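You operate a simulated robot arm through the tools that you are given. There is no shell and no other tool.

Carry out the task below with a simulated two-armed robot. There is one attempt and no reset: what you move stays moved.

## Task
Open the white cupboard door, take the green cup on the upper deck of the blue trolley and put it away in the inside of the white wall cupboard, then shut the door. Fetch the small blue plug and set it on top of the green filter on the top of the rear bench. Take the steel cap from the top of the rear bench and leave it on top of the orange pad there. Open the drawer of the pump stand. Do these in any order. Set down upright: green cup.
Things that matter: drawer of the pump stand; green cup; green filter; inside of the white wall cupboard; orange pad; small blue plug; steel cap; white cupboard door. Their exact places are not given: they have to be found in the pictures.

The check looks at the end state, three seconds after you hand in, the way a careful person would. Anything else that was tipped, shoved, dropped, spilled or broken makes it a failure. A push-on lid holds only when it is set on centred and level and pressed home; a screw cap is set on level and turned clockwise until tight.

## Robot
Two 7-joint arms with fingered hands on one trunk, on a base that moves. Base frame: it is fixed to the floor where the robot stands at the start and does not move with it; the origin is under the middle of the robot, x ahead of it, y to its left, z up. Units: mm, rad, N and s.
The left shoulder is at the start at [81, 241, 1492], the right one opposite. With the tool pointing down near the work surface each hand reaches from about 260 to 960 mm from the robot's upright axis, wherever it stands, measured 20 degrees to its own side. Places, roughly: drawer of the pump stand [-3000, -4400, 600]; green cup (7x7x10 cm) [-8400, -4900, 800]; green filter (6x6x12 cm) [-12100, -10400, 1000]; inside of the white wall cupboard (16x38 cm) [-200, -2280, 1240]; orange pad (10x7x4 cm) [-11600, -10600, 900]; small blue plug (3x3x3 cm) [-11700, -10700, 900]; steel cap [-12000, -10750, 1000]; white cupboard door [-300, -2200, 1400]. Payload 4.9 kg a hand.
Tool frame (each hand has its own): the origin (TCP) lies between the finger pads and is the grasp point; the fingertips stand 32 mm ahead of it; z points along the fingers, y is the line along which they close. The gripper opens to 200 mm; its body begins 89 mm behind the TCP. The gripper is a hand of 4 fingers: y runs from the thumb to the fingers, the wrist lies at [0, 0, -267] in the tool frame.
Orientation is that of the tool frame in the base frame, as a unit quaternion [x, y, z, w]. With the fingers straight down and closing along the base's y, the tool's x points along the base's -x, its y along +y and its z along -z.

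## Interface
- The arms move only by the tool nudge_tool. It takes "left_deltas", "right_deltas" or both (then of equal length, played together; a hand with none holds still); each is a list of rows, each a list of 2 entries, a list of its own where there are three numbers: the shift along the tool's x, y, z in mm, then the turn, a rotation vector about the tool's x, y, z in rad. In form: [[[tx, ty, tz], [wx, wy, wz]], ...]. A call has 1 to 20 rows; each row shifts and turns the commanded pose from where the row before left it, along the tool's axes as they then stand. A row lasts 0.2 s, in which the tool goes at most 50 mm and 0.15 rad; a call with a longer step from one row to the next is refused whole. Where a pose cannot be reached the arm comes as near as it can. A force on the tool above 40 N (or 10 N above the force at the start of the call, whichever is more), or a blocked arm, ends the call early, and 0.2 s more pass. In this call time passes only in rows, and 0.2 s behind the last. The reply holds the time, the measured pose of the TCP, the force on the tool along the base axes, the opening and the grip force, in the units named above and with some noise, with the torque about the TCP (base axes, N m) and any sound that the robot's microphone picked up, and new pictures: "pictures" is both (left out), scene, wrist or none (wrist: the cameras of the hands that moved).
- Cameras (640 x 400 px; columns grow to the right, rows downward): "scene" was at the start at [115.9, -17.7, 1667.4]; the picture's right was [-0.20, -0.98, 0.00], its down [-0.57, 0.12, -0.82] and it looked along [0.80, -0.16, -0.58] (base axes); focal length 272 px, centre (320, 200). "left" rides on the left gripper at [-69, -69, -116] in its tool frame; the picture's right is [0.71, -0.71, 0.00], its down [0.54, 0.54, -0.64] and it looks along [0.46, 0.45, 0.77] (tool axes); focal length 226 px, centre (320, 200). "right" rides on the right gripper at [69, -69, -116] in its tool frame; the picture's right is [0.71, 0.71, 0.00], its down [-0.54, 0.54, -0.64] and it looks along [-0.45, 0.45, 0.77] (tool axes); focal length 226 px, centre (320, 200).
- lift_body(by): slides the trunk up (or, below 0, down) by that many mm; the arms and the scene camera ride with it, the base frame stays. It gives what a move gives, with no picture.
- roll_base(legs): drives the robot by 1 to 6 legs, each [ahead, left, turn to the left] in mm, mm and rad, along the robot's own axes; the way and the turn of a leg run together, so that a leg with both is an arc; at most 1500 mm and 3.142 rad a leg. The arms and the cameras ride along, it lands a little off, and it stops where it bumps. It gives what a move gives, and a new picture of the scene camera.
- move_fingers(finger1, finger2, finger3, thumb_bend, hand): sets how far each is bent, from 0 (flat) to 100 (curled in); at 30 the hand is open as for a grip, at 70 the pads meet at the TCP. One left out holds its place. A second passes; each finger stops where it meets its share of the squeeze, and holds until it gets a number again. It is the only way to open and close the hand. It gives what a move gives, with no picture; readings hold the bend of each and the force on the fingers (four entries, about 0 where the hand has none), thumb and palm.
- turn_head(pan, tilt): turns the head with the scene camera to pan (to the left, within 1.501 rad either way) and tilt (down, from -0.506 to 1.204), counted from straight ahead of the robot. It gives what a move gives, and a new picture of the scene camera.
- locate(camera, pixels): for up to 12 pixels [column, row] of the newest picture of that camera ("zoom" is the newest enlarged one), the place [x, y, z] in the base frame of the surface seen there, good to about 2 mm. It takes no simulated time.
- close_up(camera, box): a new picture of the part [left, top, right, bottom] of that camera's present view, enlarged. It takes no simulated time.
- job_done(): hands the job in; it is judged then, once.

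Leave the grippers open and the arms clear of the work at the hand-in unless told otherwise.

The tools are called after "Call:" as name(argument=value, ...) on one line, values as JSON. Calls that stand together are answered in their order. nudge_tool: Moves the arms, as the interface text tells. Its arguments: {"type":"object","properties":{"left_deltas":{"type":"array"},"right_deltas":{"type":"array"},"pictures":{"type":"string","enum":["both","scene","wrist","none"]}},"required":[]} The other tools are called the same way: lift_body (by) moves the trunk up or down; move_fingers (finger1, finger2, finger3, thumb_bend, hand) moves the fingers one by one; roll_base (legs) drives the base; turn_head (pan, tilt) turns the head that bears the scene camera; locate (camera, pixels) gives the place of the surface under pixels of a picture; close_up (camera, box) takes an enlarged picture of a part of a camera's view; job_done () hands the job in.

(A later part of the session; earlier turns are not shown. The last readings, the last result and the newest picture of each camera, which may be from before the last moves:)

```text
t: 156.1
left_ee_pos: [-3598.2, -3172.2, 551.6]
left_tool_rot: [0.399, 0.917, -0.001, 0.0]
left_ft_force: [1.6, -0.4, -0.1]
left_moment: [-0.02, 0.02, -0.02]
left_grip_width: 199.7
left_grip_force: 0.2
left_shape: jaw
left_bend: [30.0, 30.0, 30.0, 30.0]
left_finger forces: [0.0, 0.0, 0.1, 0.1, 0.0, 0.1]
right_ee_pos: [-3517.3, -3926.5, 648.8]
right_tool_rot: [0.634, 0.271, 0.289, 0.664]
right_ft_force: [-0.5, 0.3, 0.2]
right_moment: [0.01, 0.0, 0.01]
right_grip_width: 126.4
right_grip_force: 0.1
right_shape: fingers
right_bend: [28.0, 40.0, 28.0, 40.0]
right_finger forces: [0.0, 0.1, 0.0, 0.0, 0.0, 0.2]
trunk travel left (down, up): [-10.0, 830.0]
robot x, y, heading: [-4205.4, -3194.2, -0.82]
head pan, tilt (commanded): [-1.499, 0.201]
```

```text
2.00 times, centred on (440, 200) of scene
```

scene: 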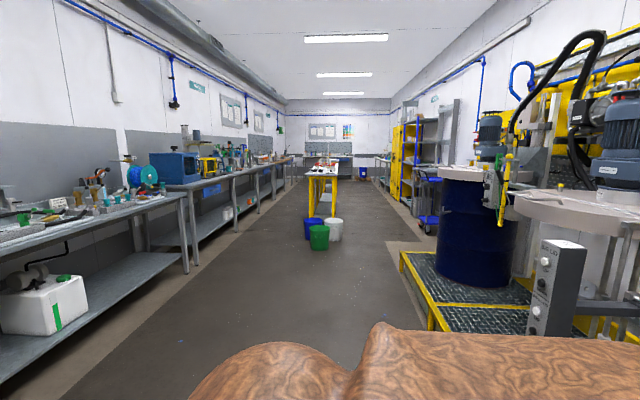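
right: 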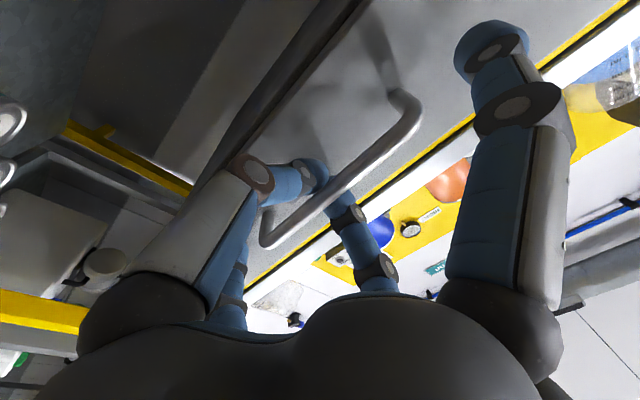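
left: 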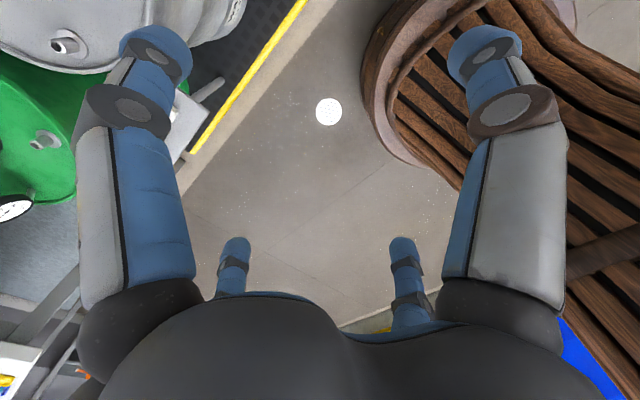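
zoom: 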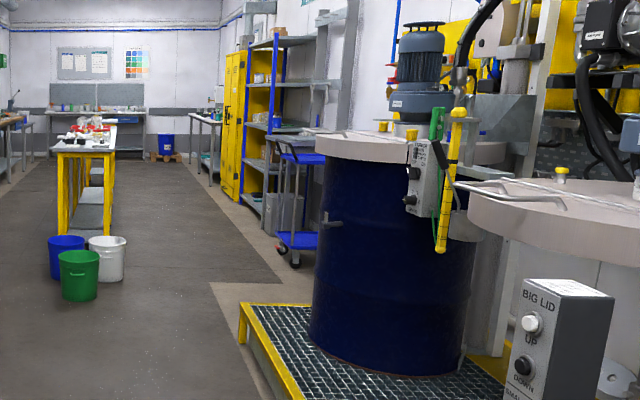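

I locate bins, table, trolley and platform corners for the route.

Call:
locate(camera="scene", pixels=[[313, 232], [335, 232], [320, 245], [342, 240], [430, 232], [405, 262], [430, 325], [335, 172], [400, 250], [420, 215], [437, 205], [318, 205]])

Call:
locate(camera="zoom", pixels=[[285, 155], [320, 158], [290, 240], [320, 245], [295, 262], [265, 200], [240, 205], [112, 155], [62, 160], [97, 265], [240, 320], [215, 170]])

```text
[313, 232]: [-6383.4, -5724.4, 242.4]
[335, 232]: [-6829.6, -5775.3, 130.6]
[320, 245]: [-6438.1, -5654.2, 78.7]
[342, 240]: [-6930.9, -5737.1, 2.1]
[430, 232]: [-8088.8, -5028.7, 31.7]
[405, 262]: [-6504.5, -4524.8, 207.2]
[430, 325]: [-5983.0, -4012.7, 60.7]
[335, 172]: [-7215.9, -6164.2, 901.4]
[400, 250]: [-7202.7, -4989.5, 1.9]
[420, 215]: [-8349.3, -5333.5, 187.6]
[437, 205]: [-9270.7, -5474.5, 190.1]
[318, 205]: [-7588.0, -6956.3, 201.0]
```

```text
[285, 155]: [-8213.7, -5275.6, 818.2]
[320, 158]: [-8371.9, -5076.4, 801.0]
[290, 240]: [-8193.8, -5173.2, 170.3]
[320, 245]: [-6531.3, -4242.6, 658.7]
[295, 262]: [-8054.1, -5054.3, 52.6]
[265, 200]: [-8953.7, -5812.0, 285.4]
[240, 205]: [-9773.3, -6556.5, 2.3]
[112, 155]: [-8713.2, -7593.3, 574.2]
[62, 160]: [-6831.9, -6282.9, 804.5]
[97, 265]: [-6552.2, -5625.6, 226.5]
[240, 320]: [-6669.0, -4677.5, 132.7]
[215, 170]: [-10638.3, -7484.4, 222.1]
```

The cup's trolley front edge is at v≈-1790, centre table right edge v≈-450, bins at u 8550–8950. To drive and turn safely I first raise the trunk 390 mm, turn the right hand down and pull it in.

Call:
lift_body(by=390)

Call:
nudge_tool(right_deltas=[[[0, 0, 0], [0.145, 0, 0]], [[0, 0, 0], [0.145, 0, 0]], [[0, 0, 0], [0.145, 0, 0]], [[0, 0, 0], [0.145, 0, 0]], [[0, 0, 0], [0.145, 0, 0]], [[0, 0, 0], [0.145, 0, 0]], [[0, 0, 0], [0.145, 0, 0]], [[0, 0, 0], [0.145, 0, 0]], [[0, 0, 0], [0.145, 0, 0]], [[0, 0, 0], [0.145, 0, 0]], [[0, 0, 0], [0.145, 0, 0]]], pictures="none")

```text
t: 159.9
left_ee_pos: [-3597.0, -3173.6, 941.4]
left_tool_rot: [0.399, 0.917, 0.0, 0.0]
left_ft_force: [-0.2, -0.3, 0.5]
left_moment: [-0.01, -0.01, -0.01]
left_grip_width: 200.0
left_grip_force: 0.1
left_shape: jaw
left_bend: [30.0, 30.0, 30.0, 30.0]
left_finger forces: [0.0, 0.0, 0.0, 0.0, 0.1, 0.0]
right_ee_pos: [-3516.5, -3926.5, 1038.2]
right_tool_rot: [0.634, 0.272, 0.289, 0.664]
right_ft_force: [-0.6, 0.0, -0.9]
right_moment: [-0.02, -0.01, 0.02]
right_grip_width: 126.5
right_grip_force: 0.2
right_shape: fingers
right_bend: [28.0, 40.0, 28.0, 40.0]
right_finger forces: [0.0, 0.1, 0.0, 0.0, 0.0, 0.0]
trunk travel left (down, up): [-400.0, 440.0]
robot x, y, heading: [-4209.2, -3192.8, -0.82]
head pan, tilt (commanded): [-1.499, 0.201]
```

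```text
t: 162.3
left_ee_pos: [-3597.8, -3173.1, 942.5]
left_tool_rot: [0.399, 0.917, -0.001, 0.001]
left_ft_force: [-0.3, -0.5, -0.2]
left_moment: [-0.05, -0.01, 0.01]
left_grip_width: 199.8
left_grip_force: 0.2
left_shape: jaw
left_bend: [30.0, 30.0, 30.0, 30.0]
left_finger forces: [0.1, 0.0, 0.0, 0.0, 0.1, 0.0]
right_ee_pos: [-3529.7, -3859.2, 1072.8]
right_tool_rot: [0.901, 0.41, 0.064, 0.129]
right_ft_force: [-0.9, 0.4, -1.4]
right_moment: [-0.06, -0.14, 0.06]
right_grip_width: 126.7
right_grip_force: 0.1
right_shape: fingers
right_bend: [28.0, 40.0, 28.0, 40.0]
right_finger forces: [0.1, 0.1, 0.0, 0.1, 0.1, 0.1]
right hand out of reach, approached as far as the arm can: row 9, 10, 11
trunk travel left (down, up): [-400.0, 440.0]
robot x, y, heading: [-4206.1, -3192.1, -0.815]
head pan, tilt (commanded): [-1.499, 0.201]
```

The hand points nearly down at 949 mm ahead. I pull it in 450 mm and 250 mm to the right.

Call:
nudge_tool(right_deltas=[[[-18.5, -41.2, -12.4], [0, 0, 0]], [[-18.5, -41.2, -12.4], [0, 0, 0]], [[-18.5, -41.2, -12.4], [0, 0, 0]], [[-18.5, -41.2, -12.4], [0, 0, 0]], [[-18.5, -41.2, -12.4], [0, 0, 0]], [[-18.5, -41.2, -12.4], [0, 0, 0]], [[-18.5, -41.2, -12.4], [0, 0, 0]], [[-18.5, -41.2, -12.4], [0, 0, 0]], [[-18.5, -41.2, -12.4], [0, 0, 0]], [[-18.5, -41.2, -12.4], [0, 0, 0]], [[0, 0, 0], [0.14, 0, 0]], [[0, 0, 0], [0.14, 0, 0]]], pictures="none")

Call:
turn_head(pan=-0.5, tilt=0.6)

```text
t: 164.9
left_ee_pos: [-3596.6, -3175.2, 941.8]
left_tool_rot: [0.399, 0.917, -0.001, -0.002]
left_ft_force: [-0.1, -0.2, 0.4]
left_moment: [0.02, 0.0, -0.03]
left_grip_width: 200.2
left_grip_force: 0.1
left_shape: jaw
left_bend: [30.0, 30.0, 30.0, 30.0]
left_finger forces: [0.1, 0.0, 0.0, 0.0, 0.0, 0.0]
right_ee_pos: [-3970.9, -3709.2, 1079.5]
right_tool_rot: [0.915, 0.403, 0.001, -0.007]
right_ft_force: [0.3, -0.8, -0.2]
right_moment: [-0.01, 0.02, -0.02]
right_grip_width: 126.9
right_grip_force: 0.0
right_shape: fingers
right_bend: [28.0, 40.0, 28.0, 40.0]
right_finger forces: [0.1, 0.0, 0.1, 0.0, 0.0, 0.1]
trunk travel left (down, up): [-400.0, 440.0]
robot x, y, heading: [-4209.5, -3192.3, -0.814]
head pan, tilt (commanded): [-1.499, 0.201]
```

```text
t: 166.2
left_ee_pos: [-3596.9, -3172.8, 943.0]
left_tool_rot: [0.399, 0.917, -0.001, 0.0]
left_ft_force: [-0.6, 1.3, 0.3]
left_moment: [-0.02, 0.03, 0.01]
left_grip_width: 200.0
left_grip_force: 0.1
left_shape: jaw
left_bend: [30.0, 30.0, 30.0, 30.0]
left_finger forces: [0.2, 0.1, 0.0, 0.0, 0.0, 0.0]
right_ee_pos: [-3972.3, -3708.9, 1079.8]
right_tool_rot: [0.915, 0.403, 0.001, -0.007]
right_ft_force: [0.1, -0.5, 0.4]
right_moment: [-0.03, -0.01, 0.01]
right_grip_width: 126.8
right_grip_force: 0.0
right_shape: fingers
right_bend: [28.0, 40.0, 28.0, 40.0]
right_finger forces: [0.0, 0.0, 0.1, 0.0, 0.0, 0.0]
trunk travel left (down, up): [-400.0, 440.0]
robot x, y, heading: [-4204.9, -3191.4, -0.815]
head pan, tilt (commanded): [-0.499, 0.6]
```

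scene: 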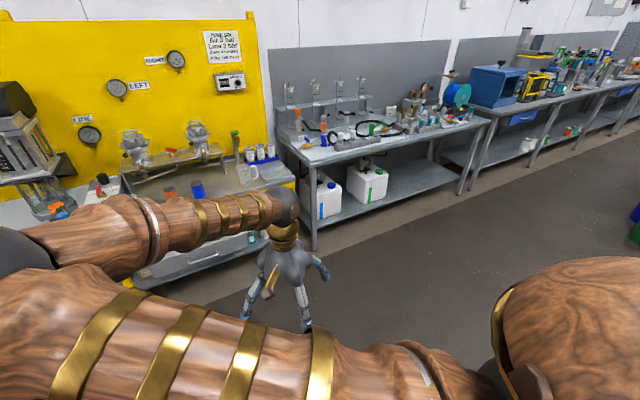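

Both hands are now tucked within ~600 mm. I turn right 90° to face along the aisle.

Call:
roll_base(legs=[[0, 0, -1.571]])

Call:
turn_head(pan=-0.3, tilt=0.3)

```text
t: 170.4
left_ee_pos: [-4189.3, -3800.4, 941.3]
left_tool_rot: [0.93, 0.367, 0.0, -0.001]
left_ft_force: [-0.4, 0.7, 0.0]
left_moment: [-0.02, -0.04, -0.02]
left_grip_width: 199.5
left_grip_force: 0.1
left_shape: jaw
left_bend: [30.0, 30.0, 30.0, 30.0]
left_finger forces: [0.0, 0.0, 0.0, 0.0, 0.1, 0.0]
right_ee_pos: [-4723.4, -3426.9, 1079.5]
right_tool_rot: [0.933, -0.361, 0.005, -0.004]
right_ft_force: [-0.5, -0.1, 0.6]
right_moment: [-0.02, 0.0, -0.02]
right_grip_width: 126.7
right_grip_force: 0.1
right_shape: fingers
right_bend: [28.0, 40.0, 28.0, 40.0]
right_finger forces: [0.0, 0.0, 0.0, 0.0, 0.1, 0.0]
trunk travel left (down, up): [-400.0, 440.0]
robot x, y, heading: [-4206.5, -3192.4, -2.385]
head pan, tilt (commanded): [-0.499, 0.6]
```

scene: 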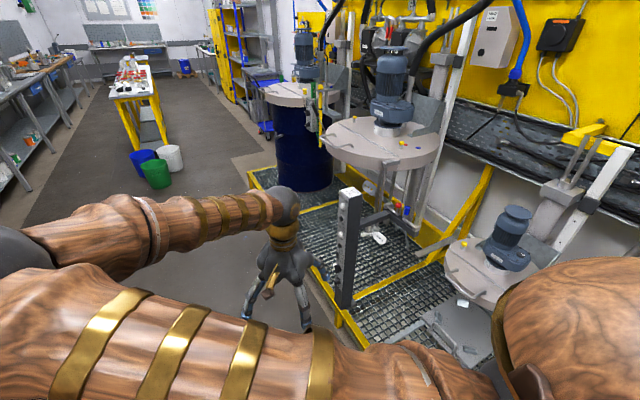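

```text
t: 171.2
left_ee_pos: [-4187.8, -3800.1, 941.9]
left_tool_rot: [0.93, 0.369, -0.001, -0.002]
left_ft_force: [0.0, -0.7, 0.8]
left_moment: [-0.02, 0.01, 0.0]
left_grip_width: 200.1
left_grip_force: 0.0
left_shape: jaw
left_bend: [30.0, 30.0, 30.0, 30.0]
left_finger forces: [0.0, 0.1, 0.0, 0.0, 0.0, 0.0]
right_ee_pos: [-4722.2, -3427.0, 1080.1]
right_tool_rot: [0.933, -0.36, 0.005, -0.004]
right_ft_force: [0.4, -0.2, -0.6]
right_moment: [0.01, -0.01, 0.02]
right_grip_width: 126.8
right_grip_force: 0.0
right_shape: fingers
right_bend: [28.0, 40.0, 28.0, 40.0]
right_finger forces: [0.0, 0.0, 0.0, 0.0, 0.1, 0.0]
trunk travel left (down, up): [-400.0, 440.0]
robot x, y, heading: [-4210.1, -3189.6, -2.384]
head pan, tilt (commanded): [-0.3, 0.3]
```

scene: 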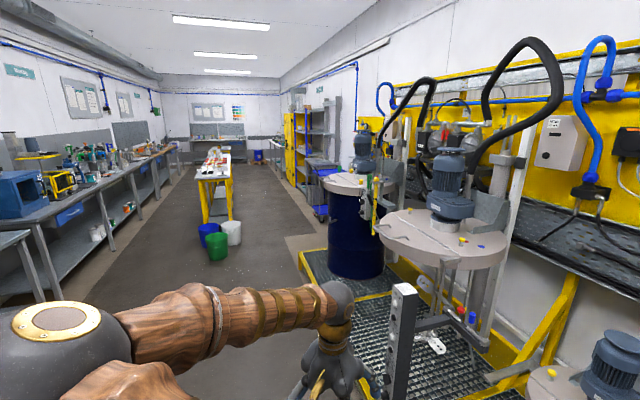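

The way is clear at v≈-560. I drive 2750 mm along the aisle to u≈8000.

Call:
roll_base(legs=[[1400, 0, 0], [1350, 0, 0]])

```text
t: 184.5
left_ee_pos: [-6164.6, -5710.5, 941.8]
left_tool_rot: [0.928, 0.373, -0.002, 0.0]
left_ft_force: [-0.7, -0.4, -1.2]
left_moment: [-0.02, 0.0, 0.01]
left_grip_width: 200.1
left_grip_force: 0.1
left_shape: jaw
left_bend: [30.0, 30.0, 30.0, 30.0]
left_finger forces: [0.0, 0.1, 0.0, 0.0, 0.0, 0.0]
right_ee_pos: [-6705.0, -5344.1, 1079.7]
right_tool_rot: [0.935, -0.355, 0.005, -0.004]
right_ft_force: [-0.9, -0.9, 0.2]
right_moment: [0.01, 0.01, -0.01]
right_grip_width: 126.6
right_grip_force: 0.1
right_shape: fingers
right_bend: [28.0, 40.0, 28.0, 40.0]
right_finger forces: [0.0, 0.1, 0.1, 0.0, 0.0, 0.1]
trunk travel left (down, up): [-400.0, 440.0]
robot x, y, heading: [-6190.4, -5102.9, -2.373]
head pan, tilt (commanded): [-0.3, 0.3]
```

scene: 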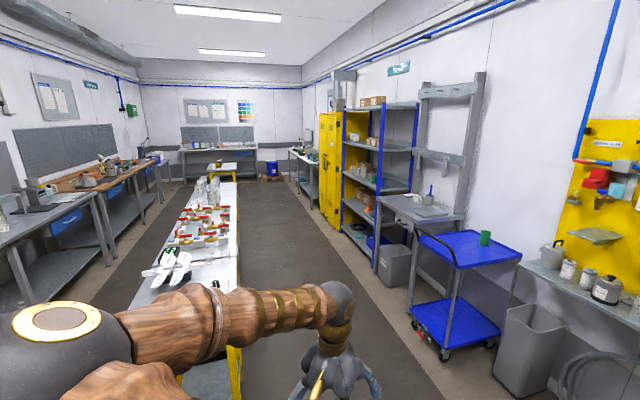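

The blue trolley with the green cup at (486,238) is in view. I enlarge and measure.

Call:
close_up(camera="scene", box=[380, 200, 620, 380])

Call:
locate(camera="scene", pixels=[[486, 234], [486, 243], [420, 236], [455, 266], [520, 260], [480, 232], [500, 245], [470, 255], [410, 325], [440, 355], [530, 330], [400, 200]])

```text
2.22 times, centred on (500, 290) of scene
```

zoom: 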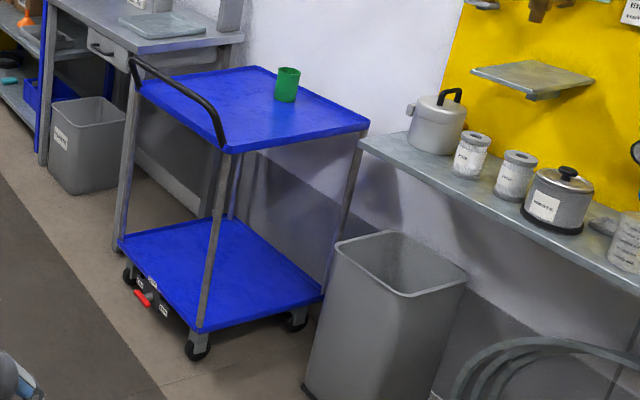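

```text
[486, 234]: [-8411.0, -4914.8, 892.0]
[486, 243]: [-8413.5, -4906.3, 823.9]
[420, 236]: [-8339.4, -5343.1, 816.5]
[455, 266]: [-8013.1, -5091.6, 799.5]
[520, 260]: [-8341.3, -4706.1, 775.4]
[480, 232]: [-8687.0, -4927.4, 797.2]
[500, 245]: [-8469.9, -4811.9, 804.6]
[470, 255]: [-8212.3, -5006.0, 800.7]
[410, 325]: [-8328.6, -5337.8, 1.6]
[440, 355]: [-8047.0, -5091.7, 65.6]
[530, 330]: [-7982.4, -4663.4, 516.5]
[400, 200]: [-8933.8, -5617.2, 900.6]
```

I check the height of the trolley's black handle bar and the deck rim.

Call:
locate(camera="zoom", pixels=[[138, 62], [165, 80], [190, 98], [212, 122], [222, 142], [133, 85], [288, 72], [276, 85], [299, 85], [287, 100], [255, 68], [360, 125]])

Call:
close_up(camera="scene", box=[420, 210, 540, 280])

```text
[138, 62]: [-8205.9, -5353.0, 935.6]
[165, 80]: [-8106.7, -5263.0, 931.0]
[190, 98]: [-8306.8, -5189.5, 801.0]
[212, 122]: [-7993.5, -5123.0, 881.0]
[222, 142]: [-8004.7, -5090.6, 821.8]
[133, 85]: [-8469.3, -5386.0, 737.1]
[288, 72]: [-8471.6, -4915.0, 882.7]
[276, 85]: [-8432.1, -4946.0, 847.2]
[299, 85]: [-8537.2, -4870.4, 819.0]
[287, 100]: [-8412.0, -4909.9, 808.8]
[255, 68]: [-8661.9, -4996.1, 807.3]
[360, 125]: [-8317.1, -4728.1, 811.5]
```

```text
5.33 times, centred on (480, 245) of scene
```

zoom: 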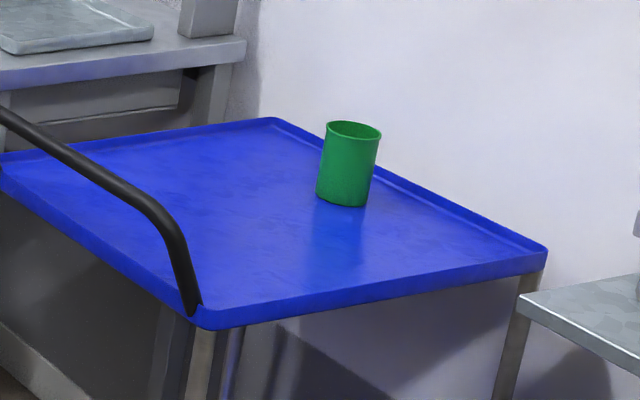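

Handle bar top is z≈935 at v≈-1727; cup stands at about u=9516, v=-2213, rim z≈900. I check the floor bins near the table before driving past; also raise the left hand 250 mm.

Call:
nudge_tool(left_deltas=[[[0, 0, -50], [0, 0, 0]], [[0, 0, -50], [0, 0, 0]], [[0, 0, -50], [0, 0, 0]], [[0, 0, -50], [0, 0, 0]], [[0, 0, -50], [0, 0, 0]]], pictures="none")

Call:
turn_head(pan=-0.1, tilt=0.9)

```text
t: 185.7
left_ee_pos: [-6163.7, -5709.0, 1192.7]
left_tool_rot: [0.928, 0.372, 0.0, 0.0]
left_ft_force: [0.3, -0.5, 1.1]
left_moment: [-0.06, -0.02, 0.01]
left_grip_width: 199.9
left_grip_force: 0.0
left_shape: jaw
left_bend: [30.0, 30.0, 30.0, 30.0]
left_finger forces: [0.2, 0.1, 0.0, 0.0, 0.0, 0.0]
right_ee_pos: [-6705.1, -5343.0, 1080.9]
right_tool_rot: [0.935, -0.355, 0.006, -0.003]
right_ft_force: [-0.1, -0.2, -0.8]
right_moment: [-0.05, 0.04, 0.01]
right_grip_width: 126.7
right_grip_force: 0.0
right_shape: fingers
right_bend: [28.0, 40.0, 28.0, 40.0]
right_finger forces: [0.0, 0.1, 0.0, 0.0, 0.1, 0.0]
trunk travel left (down, up): [-400.0, 440.0]
robot x, y, heading: [-6193.2, -5105.2, -2.371]
head pan, tilt (commanded): [-0.3, 0.3]
```

```text
t: 186.7
left_ee_pos: [-6165.3, -5710.1, 1190.7]
left_tool_rot: [0.927, 0.374, -0.001, 0.0]
left_ft_force: [0.4, -0.4, -0.5]
left_moment: [0.04, 0.02, -0.01]
left_grip_width: 200.1
left_grip_force: 0.1
left_shape: jaw
left_bend: [30.0, 30.0, 30.0, 30.0]
left_finger forces: [0.0, 0.1, 0.1, 0.0, 0.0, 0.0]
right_ee_pos: [-6705.3, -5344.7, 1081.0]
right_tool_rot: [0.935, -0.355, 0.006, -0.003]
right_ft_force: [-1.6, -0.7, 0.8]
right_moment: [0.0, -0.01, 0.03]
right_grip_width: 126.6
right_grip_force: 0.1
right_shape: fingers
right_bend: [28.0, 40.0, 28.0, 40.0]
right_finger forces: [0.0, 0.0, 0.0, 0.1, 0.0, 0.0]
trunk travel left (down, up): [-400.0, 440.0]
robot x, y, heading: [-6193.8, -5104.2, -2.371]
head pan, tilt (commanded): [-0.099, 0.901]
```

scene: 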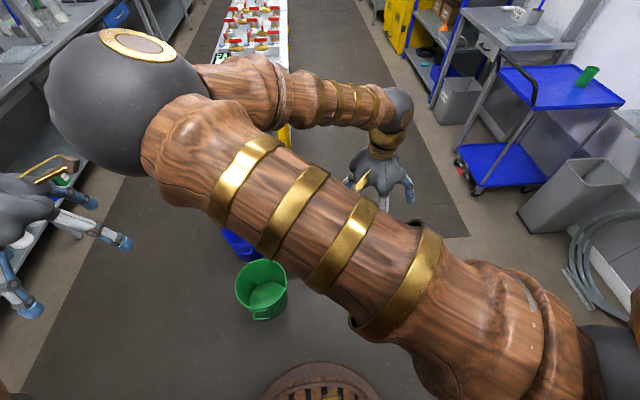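

I measure the green bin at (262,290) and floor near the base.

Call:
locate(camera="scene", pixels=[[262, 268], [240, 290], [285, 290], [265, 318], [320, 375], [300, 365], [345, 367], [240, 245], [420, 240], [330, 250], [460, 210], [530, 225]])

```text
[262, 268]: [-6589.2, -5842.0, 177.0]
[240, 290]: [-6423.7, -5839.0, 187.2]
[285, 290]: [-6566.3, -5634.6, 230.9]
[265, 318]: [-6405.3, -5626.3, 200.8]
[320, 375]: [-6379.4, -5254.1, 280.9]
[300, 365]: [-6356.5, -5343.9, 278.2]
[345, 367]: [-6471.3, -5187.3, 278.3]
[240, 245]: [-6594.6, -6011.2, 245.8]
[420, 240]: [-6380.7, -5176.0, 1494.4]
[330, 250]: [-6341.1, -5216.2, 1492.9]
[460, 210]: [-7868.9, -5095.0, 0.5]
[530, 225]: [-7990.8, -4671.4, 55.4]
```

The base radius is ~290 mm; the bins leave enough room. I drive diagonally right past the platform corner, along the trolley side, to about u=9620, v=-1280.

Call:
roll_base(legs=[[495, -472, 0], [600, -230, -0.015], [520, -50, 0]])

Call:
turn_head(pan=-1.2, tilt=0.5)

```text
t: 196.4
left_ee_pos: [-7867.0, -6288.7, 1191.2]
left_tool_rot: [0.93, 0.366, 0.0, -0.001]
left_ft_force: [0.0, -0.3, -0.1]
left_moment: [0.01, 0.0, -0.04]
left_grip_width: 200.0
left_grip_force: 0.1
left_shape: jaw
left_bend: [30.0, 30.0, 30.0, 30.0]
left_finger forces: [0.0, 0.0, 0.0, 0.1, 0.0, 0.0]
right_ee_pos: [-8402.6, -5915.5, 1079.9]
right_tool_rot: [0.932, -0.362, 0.005, -0.003]
right_ft_force: [-0.2, 0.4, 0.2]
right_moment: [-0.02, -0.02, 0.01]
right_grip_width: 126.8
right_grip_force: 0.1
right_shape: fingers
right_bend: [28.0, 40.0, 28.0, 40.0]
right_finger forces: [0.1, 0.0, 0.0, 0.0, 0.0, 0.0]
trunk travel left (down, up): [-400.0, 440.0]
robot x, y, heading: [-7887.9, -5681.8, -2.387]
head pan, tilt (commanded): [-0.099, 0.901]
```

scene: 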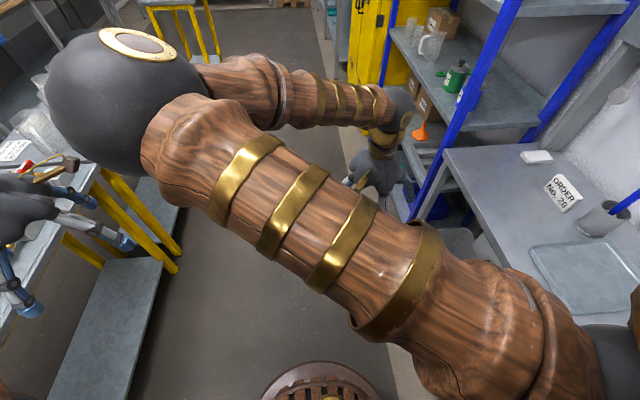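

```text
t: 197.7
left_ee_pos: [-7868.1, -6290.1, 1190.5]
left_tool_rot: [0.931, 0.366, -0.001, 0.0]
left_ft_force: [0.7, 0.3, -0.1]
left_moment: [0.03, 0.01, 0.02]
left_grip_width: 199.8
left_grip_force: 0.0
left_shape: jaw
left_bend: [30.0, 30.0, 30.0, 30.0]
left_finger forces: [0.1, 0.0, 0.0, 0.0, 0.1, 0.0]
right_ee_pos: [-8404.4, -5915.5, 1079.6]
right_tool_rot: [0.932, -0.361, 0.006, -0.005]
right_ft_force: [-0.3, -0.4, -0.1]
right_moment: [0.0, 0.01, 0.0]
right_grip_width: 126.5
right_grip_force: 0.0
right_shape: fingers
right_bend: [28.0, 40.0, 28.0, 40.0]
right_finger forces: [0.0, 0.0, 0.1, 0.0, 0.0, 0.1]
trunk travel left (down, up): [-400.0, 440.0]
robot x, y, heading: [-7888.4, -5680.8, -2.387]
head pan, tilt (commanded): [-1.201, 0.499]
```

scene: 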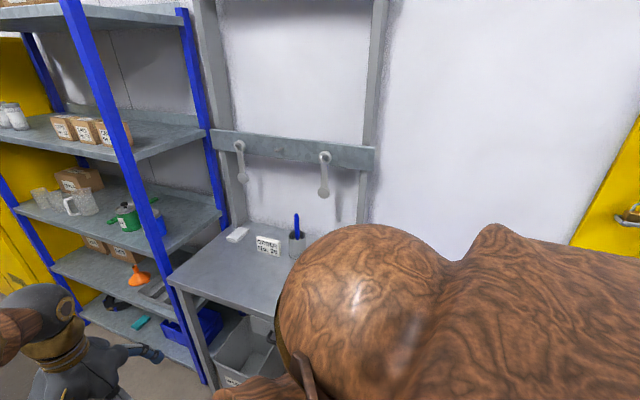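

I check the blue rack upright's position before turning.

Call:
locate(camera="scene", pixels=[[110, 130], [150, 230], [195, 340], [40, 80], [200, 60], [180, 290], [250, 240], [320, 155], [130, 215], [300, 240]])

```text
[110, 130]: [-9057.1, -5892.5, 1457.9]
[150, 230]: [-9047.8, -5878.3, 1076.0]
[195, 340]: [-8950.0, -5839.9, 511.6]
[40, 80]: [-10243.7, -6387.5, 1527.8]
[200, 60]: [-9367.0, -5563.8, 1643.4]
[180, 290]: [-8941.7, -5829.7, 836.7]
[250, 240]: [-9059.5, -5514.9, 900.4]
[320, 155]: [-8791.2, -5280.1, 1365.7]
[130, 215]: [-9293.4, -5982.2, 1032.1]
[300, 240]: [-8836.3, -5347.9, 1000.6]
```

All clear (rack at u≥10500). I turn right 90° to face the trolley.

Call:
roll_base(legs=[[0, 0, -1.571]])

Call:
turn_head(pan=-0.1, tilt=0.6)

```text
t: 201.9
left_ee_pos: [-8494.9, -5693.9, 1191.8]
left_tool_rot: [0.916, -0.401, 0.001, -0.001]
left_ft_force: [0.3, 0.1, 0.4]
left_moment: [-0.02, 0.0, 0.03]
left_grip_width: 200.0
left_grip_force: 0.1
left_shape: jaw
left_bend: [30.0, 30.0, 30.0, 30.0]
left_finger forces: [0.0, 0.0, 0.0, 0.0, 0.1, 0.0]
right_ee_pos: [-8116.2, -5161.6, 1079.6]
right_tool_rot: [-0.4, 0.916, -0.007, -0.001]
right_ft_force: [0.0, -0.2, 1.3]
right_moment: [0.02, -0.02, 0.01]
right_grip_width: 126.8
right_grip_force: 0.0
right_shape: fingers
right_bend: [28.0, 40.0, 28.0, 40.0]
right_finger forces: [0.0, 0.0, 0.1, 0.0, 0.1, 0.0]
trunk travel left (down, up): [-400.0, 440.0]
robot x, y, heading: [-7887.4, -5682.9, 2.316]
head pan, tilt (commanded): [-1.201, 0.499]
```

scene: 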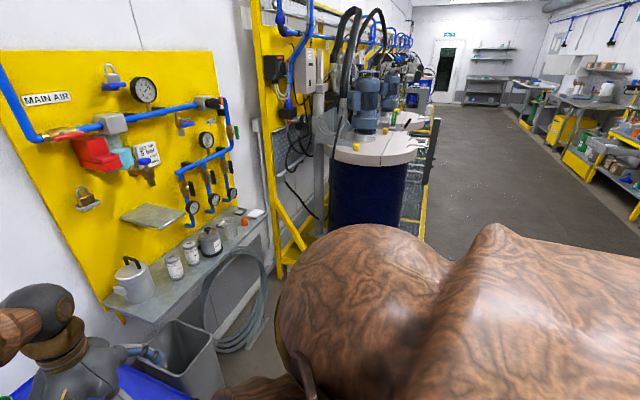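

```text
t: 203.3
left_ee_pos: [-8494.7, -5693.4, 1192.1]
left_tool_rot: [0.916, -0.402, 0.0, -0.001]
left_ft_force: [0.3, -0.3, 0.2]
left_moment: [0.04, 0.0, 0.0]
left_grip_width: 200.2
left_grip_force: 0.1
left_shape: jaw
left_bend: [30.0, 30.0, 30.0, 30.0]
left_finger forces: [0.0, 0.1, 0.0, 0.1, 0.0, 0.0]
right_ee_pos: [-8116.7, -5161.6, 1080.3]
right_tool_rot: [-0.4, 0.917, -0.007, -0.001]
right_ft_force: [0.6, 0.1, -0.2]
right_moment: [0.0, 0.01, 0.02]
right_grip_width: 127.1
right_grip_force: 0.1
right_shape: fingers
right_bend: [28.0, 40.0, 28.0, 40.0]
right_finger forces: [0.1, 0.0, 0.0, 0.0, 0.0, 0.0]
trunk travel left (down, up): [-400.0, 440.0]
robot x, y, heading: [-7888.3, -5681.1, 2.316]
head pan, tilt (commanded): [-0.099, 0.6]
```

scene: 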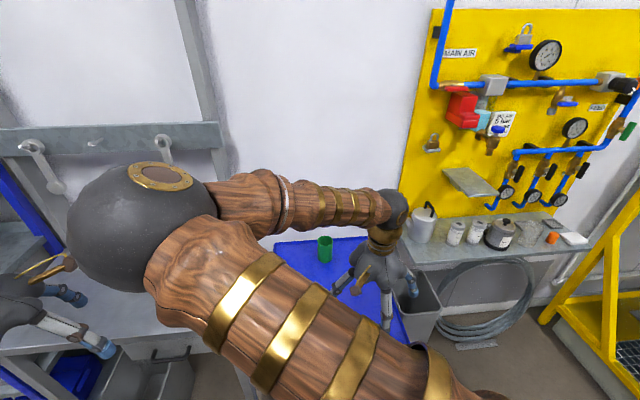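

Cup at (325,248). I enlarge and measure it from here.

Call:
close_up(camera="scene", box=[265, 215, 385, 295])

Call:
locate(camera="scene", pixels=[[325, 238], [325, 240], [319, 250], [325, 250], [331, 250], [325, 262], [300, 262], [340, 245], [310, 245]])

```text
5.00 times, centred on (325, 255) of scene
```

zoom: 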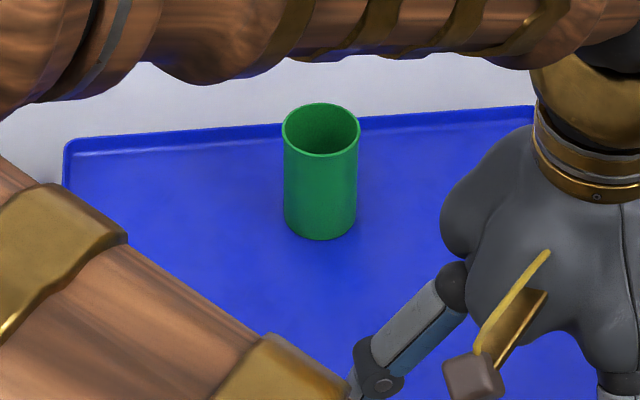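

```text
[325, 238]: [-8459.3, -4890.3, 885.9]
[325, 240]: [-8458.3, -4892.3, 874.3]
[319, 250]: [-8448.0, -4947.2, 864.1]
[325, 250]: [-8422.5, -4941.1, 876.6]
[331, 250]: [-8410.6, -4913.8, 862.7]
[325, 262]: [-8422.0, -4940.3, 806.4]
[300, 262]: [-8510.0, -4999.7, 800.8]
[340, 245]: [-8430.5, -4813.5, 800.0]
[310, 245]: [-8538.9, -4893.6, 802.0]
```

I measure the rim in the enlarged picture.

Call:
locate(camera="zoom", pixels=[[321, 160], [321, 200], [290, 190], [352, 190], [321, 236], [284, 128], [358, 128], [321, 106], [300, 225], [342, 225]])

```text
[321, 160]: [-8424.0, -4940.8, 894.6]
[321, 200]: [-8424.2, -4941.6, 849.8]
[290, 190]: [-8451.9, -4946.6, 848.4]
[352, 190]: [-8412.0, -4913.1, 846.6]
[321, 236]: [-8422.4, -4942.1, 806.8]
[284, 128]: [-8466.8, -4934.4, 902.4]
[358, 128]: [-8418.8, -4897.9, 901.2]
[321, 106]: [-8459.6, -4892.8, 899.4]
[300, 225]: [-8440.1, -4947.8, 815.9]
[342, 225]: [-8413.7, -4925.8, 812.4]
```

Cup centre (-8442,-4916.5), rim z≈902, base z≈801. I'll grip it near the rim with finger1/finger3, hand pitched ~40°. First I move the tool-down hand 200 mm ahead and 60 mm left, high above the trolley handle.

Call:
nudge_tool(right_deltas=[[[12, 40, 0], [0, 0, 0]], [[12, 40, 0], [0, 0, 0]], [[12, 40, 0], [0, 0, 0]], [[12, 40, 0], [0, 0, 0]], [[12, 40, 0], [0, 0, 0]]], pictures="none")

Call:
move_fingers(hand="right", finger1=30, finger2=30, finger3=30, thumb_bend=100)

Call:
close_up(camera="right", box=[0, 0, 640, 400])

```text
t: 204.5
left_ee_pos: [-8495.6, -5692.9, 1189.9]
left_tool_rot: [0.915, -0.403, 0.001, 0.0]
left_ft_force: [-0.2, 0.8, -0.1]
left_moment: [-0.03, -0.05, 0.02]
left_grip_width: 199.9
left_grip_force: 0.1
left_shape: jaw
left_bend: [30.0, 30.0, 30.0, 30.0]
left_finger forces: [0.0, 0.0, 0.0, 0.0, 0.0, 0.1]
right_ee_pos: [-8305.4, -5069.6, 1076.9]
right_tool_rot: [-0.399, 0.917, -0.008, -0.001]
right_ft_force: [-0.2, -0.5, 0.2]
right_moment: [-0.07, -0.02, 0.01]
right_grip_width: 126.8
right_grip_force: 0.0
right_shape: fingers
right_bend: [28.0, 40.0, 28.0, 40.0]
right_finger forces: [0.1, 0.0, 0.1, 0.0, 0.0, 0.0]
trunk travel left (down, up): [-400.0, 440.0]
robot x, y, heading: [-7885.9, -5680.9, 2.317]
head pan, tilt (commanded): [-0.099, 0.6]
```

```text
t: 205.5
left_ee_pos: [-8495.4, -5694.3, 1190.0]
left_tool_rot: [0.916, -0.402, 0.0, -0.001]
left_ft_force: [-0.6, 0.2, 0.5]
left_moment: [0.01, 0.01, -0.02]
left_grip_width: 199.9
left_grip_force: 0.1
left_shape: jaw
left_bend: [30.0, 30.0, 30.0, 30.0]
left_finger forces: [0.0, 0.0, 0.1, 0.1, 0.0, 0.1]
right_ee_pos: [-8303.5, -5070.0, 1077.0]
right_tool_rot: [-0.399, 0.917, -0.007, -0.001]
right_ft_force: [0.2, -0.1, -0.7]
right_moment: [0.03, 0.01, 0.03]
right_grip_width: 113.3
right_grip_force: 0.0
right_shape: fingers
right_bend: [30.0, 30.0, 30.0, 100.0]
right_finger forces: [0.0, 0.0, 0.0, 0.0, 0.1, 0.0]
trunk travel left (down, up): [-400.0, 440.0]
robot x, y, heading: [-7887.1, -5680.7, 2.325]
head pan, tilt (commanded): [-0.099, 0.6]
```

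```text
1.00 times, centred on (320, 200) of right (not enlarged: the box is as wide or as high as the picture)
```

zoom: 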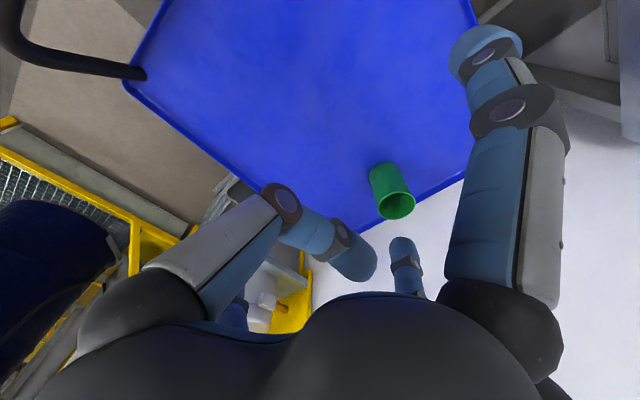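

The curled thumb would block the grasp axis. Better: roll the hand 45° so two fingers come lower, two upper, caging the cup. I first pitch the hand up 45° (about x), moving slightly ahead.

Call:
move_fingers(hand="right", finger1=40, finger2=36, finger3=36, thumb_bend=40)

Call:
nudge_tool(right_deltas=[[[0, 10, 0], [-0.131, 0, 0]], [[0, 10, 1.3], [-0.131, 0, 0]], [[0, 9.7, 2.6], [-0.131, 0, 0]], [[0, 9.2, 3.8], [-0.131, 0, 0]], [[0, 8.7, 5], [-0.131, 0, 0]], [[0, 8, 6], [-0.131, 0, 0]]], pictures="scene")

```text
t: 206.5
left_ee_pos: [-8494.1, -5695.0, 1191.6]
left_tool_rot: [0.916, -0.402, 0.001, -0.001]
left_ft_force: [0.3, 0.8, 0.0]
left_moment: [0.02, 0.0, 0.0]
left_grip_width: 199.7
left_grip_force: 0.2
left_shape: jaw
left_bend: [30.0, 30.0, 30.0, 30.0]
left_finger forces: [0.0, 0.1, 0.0, 0.0, 0.1, 0.0]
right_ee_pos: [-8304.3, -5070.4, 1076.4]
right_tool_rot: [-0.401, 0.916, -0.008, -0.001]
right_ft_force: [0.1, -0.1, 0.9]
right_moment: [-0.01, 0.02, -0.01]
right_grip_width: 105.6
right_grip_force: 0.1
right_shape: fingers
right_bend: [40.0, 36.0, 36.0, 40.0]
right_finger forces: [0.0, 0.1, 0.0, 0.0, 0.0, 0.1]
trunk travel left (down, up): [-400.0, 440.0]
robot x, y, heading: [-7884.0, -5682.0, 2.319]
head pan, tilt (commanded): [-0.099, 0.6]
```

```text
t: 207.9
left_ee_pos: [-8494.4, -5695.1, 1191.4]
left_tool_rot: [0.916, -0.402, 0.0, -0.001]
left_ft_force: [-0.3, -0.7, 0.7]
left_moment: [-0.01, -0.02, 0.01]
left_grip_width: 199.9
left_grip_force: 0.2
left_shape: jaw
left_bend: [30.0, 30.0, 30.0, 30.0]
left_finger forces: [0.0, 0.0, 0.1, 0.0, 0.1, 0.1]
right_ee_pos: [-8348.1, -5029.1, 1078.4]
right_tool_rot: [-0.369, 0.849, 0.346, -0.155]
right_ft_force: [0.8, 0.1, -0.4]
right_moment: [0.02, 0.0, 0.05]
right_grip_width: 105.8
right_grip_force: 0.1
right_shape: fingers
right_bend: [40.0, 36.0, 36.0, 40.0]
right_finger forces: [0.0, 0.0, 0.0, 0.1, 0.0, 0.0]
trunk travel left (down, up): [-400.0, 440.0]
robot x, y, heading: [-7885.0, -5680.8, 2.317]
head pan, tilt (commanded): [-0.099, 0.6]
```

scene: 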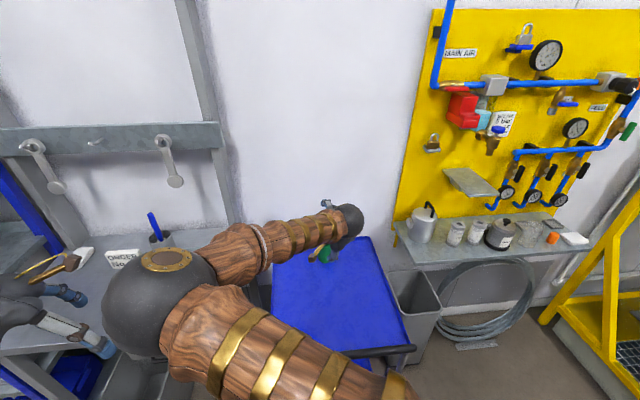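

Pitch is 45° now, no trouble. Next I roll the hand -0.785 rad about its z.

Call:
nudge_tool(right_deltas=[[[0, 0, 0], [0, 0, -0.131]], [[0, 0, 0], [0, 0, -0.131]], [[0, 0, 0], [0, 0, -0.131]], [[0, 0, 0], [0, 0, -0.131]], [[0, 0, 0], [0, 0, -0.131]], [[0, 0, 0], [0, 0, -0.131]]], pictures="both")

```text
t: 209.3
left_ee_pos: [-8496.2, -5695.2, 1190.8]
left_tool_rot: [0.916, -0.402, 0.001, -0.001]
left_ft_force: [-0.1, 0.1, 0.4]
left_moment: [0.02, 0.03, 0.02]
left_grip_width: 199.7
left_grip_force: 0.0
left_shape: jaw
left_bend: [30.0, 30.0, 30.0, 30.0]
left_finger forces: [0.1, 0.0, 0.0, 0.0, 0.0, 0.1]
right_ee_pos: [-8348.2, -5028.9, 1077.2]
right_tool_rot: [0.666, -0.643, -0.378, 0.009]
right_ft_force: [0.0, -0.3, 0.1]
right_moment: [-0.01, -0.01, -0.02]
right_grip_width: 105.5
right_grip_force: 0.1
right_shape: fingers
right_bend: [40.0, 36.0, 36.0, 40.0]
right_finger forces: [0.0, 0.0, 0.0, 0.0, 0.0, 0.0]
trunk travel left (down, up): [-400.0, 440.0]
robot x, y, heading: [-7887.4, -5679.1, 2.319]
head pan, tilt (commanded): [-0.099, 0.6]
```

scene: 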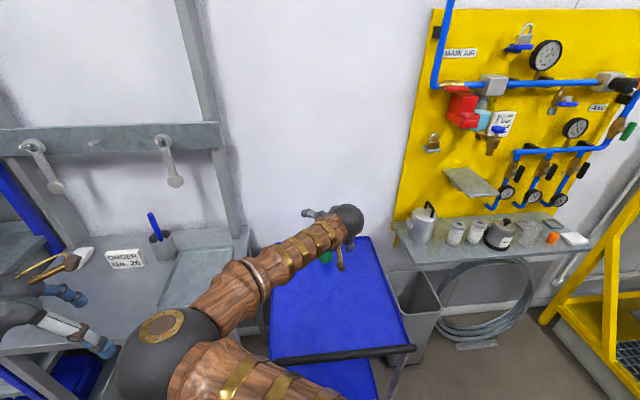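
right: 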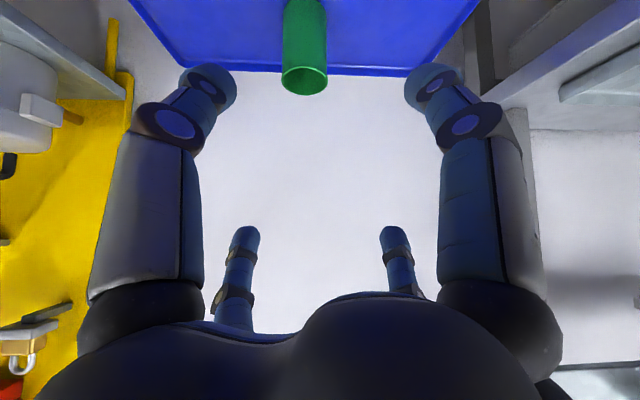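

The wrist view is symmetric about the cup. I lower the trunk 111 mm, preset the lower fingers (finger1, thumb) to 46, and shift the hand to line up 130 mm before the cup along its axis.

Call:
lift_body(by=-111)

Call:
move_fingers(hand="right", finger1=44, finger2=36, finger3=36, thumb_bend=44)

Call:
nudge_tool(right_deltas=[[[-18, 4.5, 15.5], [0, 0, 0]], [[-18, 4.5, 15.5], [0, 0, 0]]], pictures="both")

```text
t: 210.7
left_ee_pos: [-8493.8, -5694.1, 1080.7]
left_tool_rot: [0.916, -0.402, 0.0, -0.001]
left_ft_force: [-0.2, -0.3, -0.6]
left_moment: [-0.01, -0.01, -0.02]
left_grip_width: 199.9
left_grip_force: 0.1
left_shape: jaw
left_bend: [30.0, 30.0, 30.0, 30.0]
left_finger forces: [0.0, 0.0, 0.0, 0.0, 0.1, 0.0]
right_ee_pos: [-8348.9, -5029.9, 965.6]
right_tool_rot: [0.666, -0.643, -0.377, 0.011]
right_ft_force: [0.2, 0.0, 0.5]
right_moment: [0.04, 0.0, 0.04]
right_grip_width: 105.6
right_grip_force: 0.0
right_shape: fingers
right_bend: [40.0, 36.0, 36.0, 40.0]
right_finger forces: [0.0, 0.0, 0.1, 0.1, 0.0, 0.0]
trunk travel left (down, up): [-289.0, 551.0]
robot x, y, heading: [-7886.8, -5685.9, 2.317]
head pan, tilt (commanded): [-0.099, 0.6]
```

```text
t: 211.7
left_ee_pos: [-8494.1, -5694.2, 1079.1]
left_tool_rot: [0.915, -0.402, 0.0, -0.001]
left_ft_force: [0.6, -0.5, 0.1]
left_moment: [0.01, 0.01, -0.04]
left_grip_width: 200.0
left_grip_force: 0.1
left_shape: jaw
left_bend: [30.0, 30.0, 30.0, 30.0]
left_finger forces: [0.0, 0.1, 0.0, 0.1, 0.0, 0.0]
right_ee_pos: [-8347.7, -5029.2, 965.9]
right_tool_rot: [0.667, -0.643, -0.377, 0.011]
right_ft_force: [0.2, 0.0, -0.5]
right_moment: [0.02, 0.03, 0.0]
right_grip_width: 91.6
right_grip_force: 0.0
right_shape: fingers
right_bend: [44.0, 36.0, 36.0, 44.0]
right_finger forces: [0.0, 0.1, 0.0, 0.1, 0.0, 0.0]
trunk travel left (down, up): [-289.0, 551.0]
robot x, y, heading: [-7884.0, -5682.7, 2.32]
head pan, tilt (commanded): [-0.099, 0.6]
```

```text
t: 212.3
left_ee_pos: [-8494.9, -5693.4, 1079.5]
left_tool_rot: [0.916, -0.402, 0.002, 0.0]
left_ft_force: [0.5, 0.1, 0.2]
left_moment: [0.01, 0.01, 0.03]
left_grip_width: 199.8
left_grip_force: 0.0
left_shape: jaw
left_bend: [30.0, 30.0, 30.0, 30.0]
left_finger forces: [0.1, 0.1, 0.0, 0.1, 0.1, 0.0]
right_ee_pos: [-8368.8, -4985.4, 964.9]
right_tool_rot: [0.666, -0.644, -0.377, 0.011]
right_ft_force: [0.4, -0.6, 0.3]
right_moment: [-0.04, 0.0, -0.02]
right_grip_width: 91.3
right_grip_force: 0.0
right_shape: fingers
right_bend: [44.0, 36.0, 36.0, 44.0]
right_finger forces: [0.0, 0.1, 0.0, 0.0, 0.0, 0.1]
trunk travel left (down, up): [-289.0, 551.0]
robot x, y, heading: [-7886.8, -5679.7, 2.322]
head pan, tilt (commanded): [-0.099, 0.6]
```

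scene: 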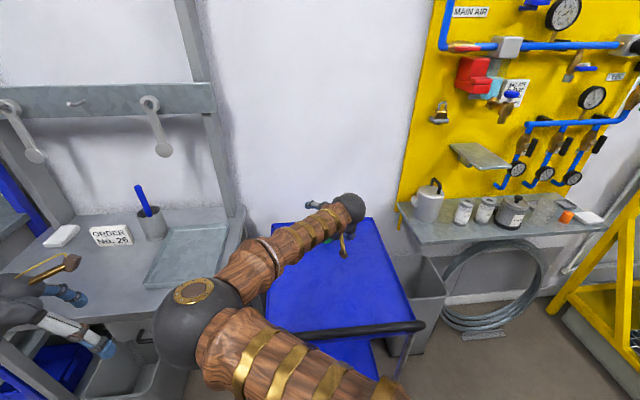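
right: 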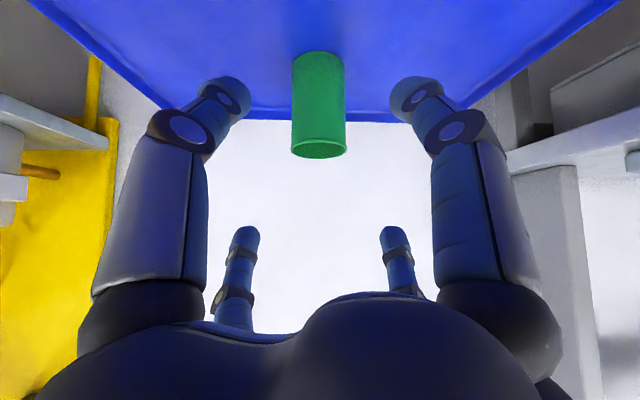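

The cup is centred in the wrist view. I advance 80 mm along the tool axis.

Call:
nudge_tool(right_deltas=[[[0, 0, 27], [0, 0, 0]], [[0, 0, 27], [0, 0, 0]], [[0, 0, 26], [0, 0, 0]]], pictures="wrist")

```text
t: 213.1
left_ee_pos: [-8495.4, -5694.0, 1079.3]
left_tool_rot: [0.916, -0.402, 0.0, 0.0]
left_ft_force: [-0.1, -0.4, -0.7]
left_moment: [-0.03, 0.02, 0.01]
left_grip_width: 199.9
left_grip_force: 0.1
left_shape: jaw
left_bend: [30.0, 30.0, 30.0, 30.0]
left_finger forces: [0.1, 0.0, 0.0, 0.0, 0.0, 0.0]
right_ee_pos: [-8408.5, -4947.5, 909.1]
right_tool_rot: [0.666, -0.644, -0.377, 0.01]
right_ft_force: [-0.3, -0.2, -0.2]
right_moment: [-0.02, -0.04, -0.01]
right_grip_width: 91.7
right_grip_force: 0.0
right_shape: fingers
right_bend: [44.0, 36.0, 36.0, 44.0]
right_finger forces: [0.0, 0.0, 0.1, 0.0, 0.0, 0.1]
trunk travel left (down, up): [-289.0, 551.0]
robot x, y, heading: [-7889.2, -5681.3, 2.322]
head pan, tilt (commanded): [-0.099, 0.6]
```

right: 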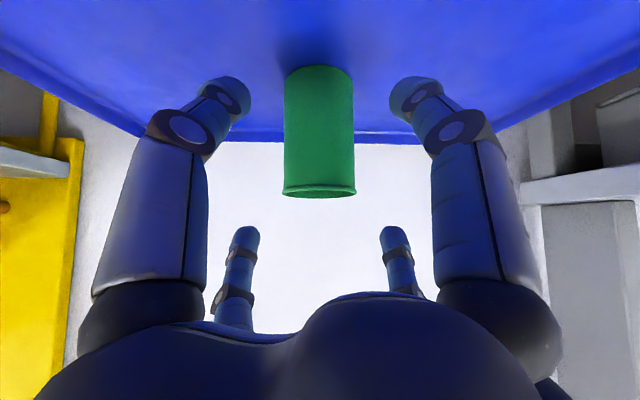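

Well centred. I advance the last 50 mm in small steps.

Call:
nudge_tool(right_deltas=[[[0, 0, 17], [0, 0, 0]], [[0, 0, 17], [0, 0, 0]], [[0, 0, 14], [0, 0, 0]]], pictures="both")

```text
t: 213.9
left_ee_pos: [-8494.9, -5695.2, 1079.7]
left_tool_rot: [0.916, -0.402, 0.001, -0.001]
left_ft_force: [-0.1, 0.2, 1.8]
left_moment: [0.03, 0.0, 0.01]
left_grip_width: 200.0
left_grip_force: 0.1
left_shape: jaw
left_bend: [30.0, 30.0, 30.0, 30.0]
left_finger forces: [0.0, 0.0, 0.0, 0.1, 0.0, 0.0]
right_ee_pos: [-8434.0, -4924.3, 875.2]
right_tool_rot: [0.666, -0.642, -0.378, 0.011]
right_ft_force: [-0.2, -0.4, -0.6]
right_moment: [0.02, 0.01, -0.01]
right_grip_width: 91.0
right_grip_force: 0.0
right_shape: fingers
right_bend: [44.0, 36.0, 36.0, 44.0]
right_finger forces: [0.0, 0.0, 0.0, 0.0, 0.0, 0.1]
trunk travel left (down, up): [-289.0, 551.0]
robot x, y, heading: [-7891.3, -5682.0, 2.315]
head pan, tilt (commanded): [-0.099, 0.6]
```

scene: 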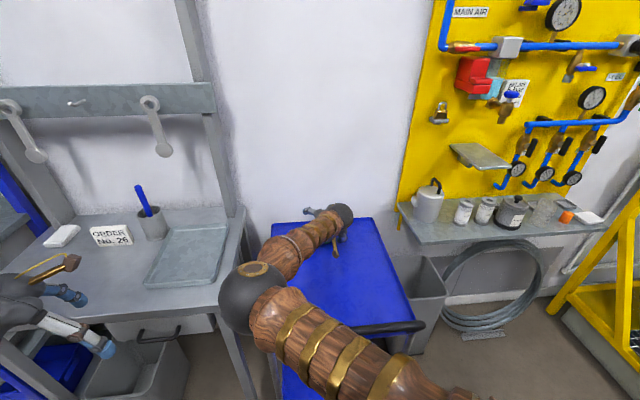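
right: 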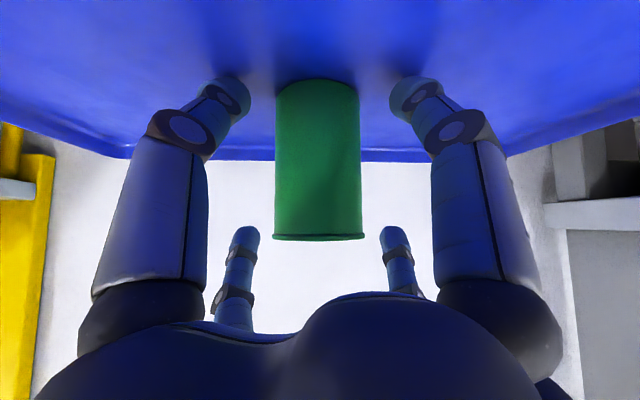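

All in place, no contact. I bring the upper fingers in to 46 first, then close all four together.

Call:
move_fingers(hand="right", finger1=48, finger2=48, finger3=48, thumb_bend=48)

Call:
close_up(camera="right", box=[0, 0, 640, 400])

```text
t: 214.9
left_ee_pos: [-8494.1, -5694.1, 1079.2]
left_tool_rot: [0.915, -0.403, 0.0, 0.0]
left_ft_force: [0.2, -0.1, -0.2]
left_moment: [0.0, 0.01, 0.01]
left_grip_width: 200.1
left_grip_force: 0.0
left_shape: jaw
left_bend: [30.0, 30.0, 30.0, 30.0]
left_finger forces: [0.0, 0.0, 0.0, 0.0, 0.0, 0.1]
right_ee_pos: [-8434.0, -4925.4, 875.3]
right_tool_rot: [0.666, -0.643, -0.377, 0.01]
right_ft_force: [-0.3, -0.9, 0.9]
right_moment: [-0.02, 0.0, 0.0]
right_grip_width: 76.7
right_grip_force: 0.1
right_shape: fingers
right_bend: [48.0, 48.0, 48.0, 48.0]
right_finger forces: [0.0, 0.0, 0.1, 0.1, 0.0, 0.0]
trunk travel left (down, up): [-289.0, 551.0]
robot x, y, heading: [-7884.4, -5678.5, 2.32]
head pan, tilt (commanded): [-0.099, 0.6]
```

```text
1.00 times, centred on (320, 200) of right (not enlarged: the box is as wide or as high as the picture)
```

zoom: 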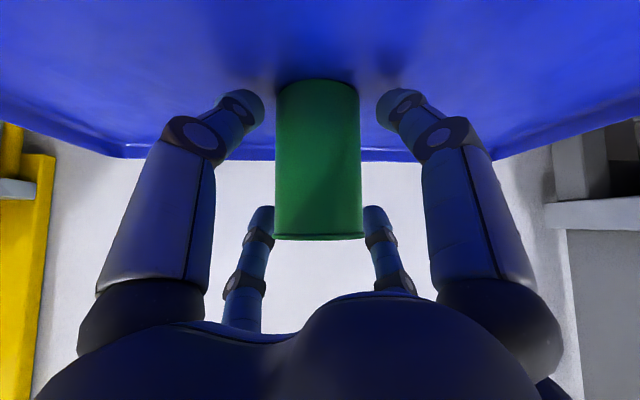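

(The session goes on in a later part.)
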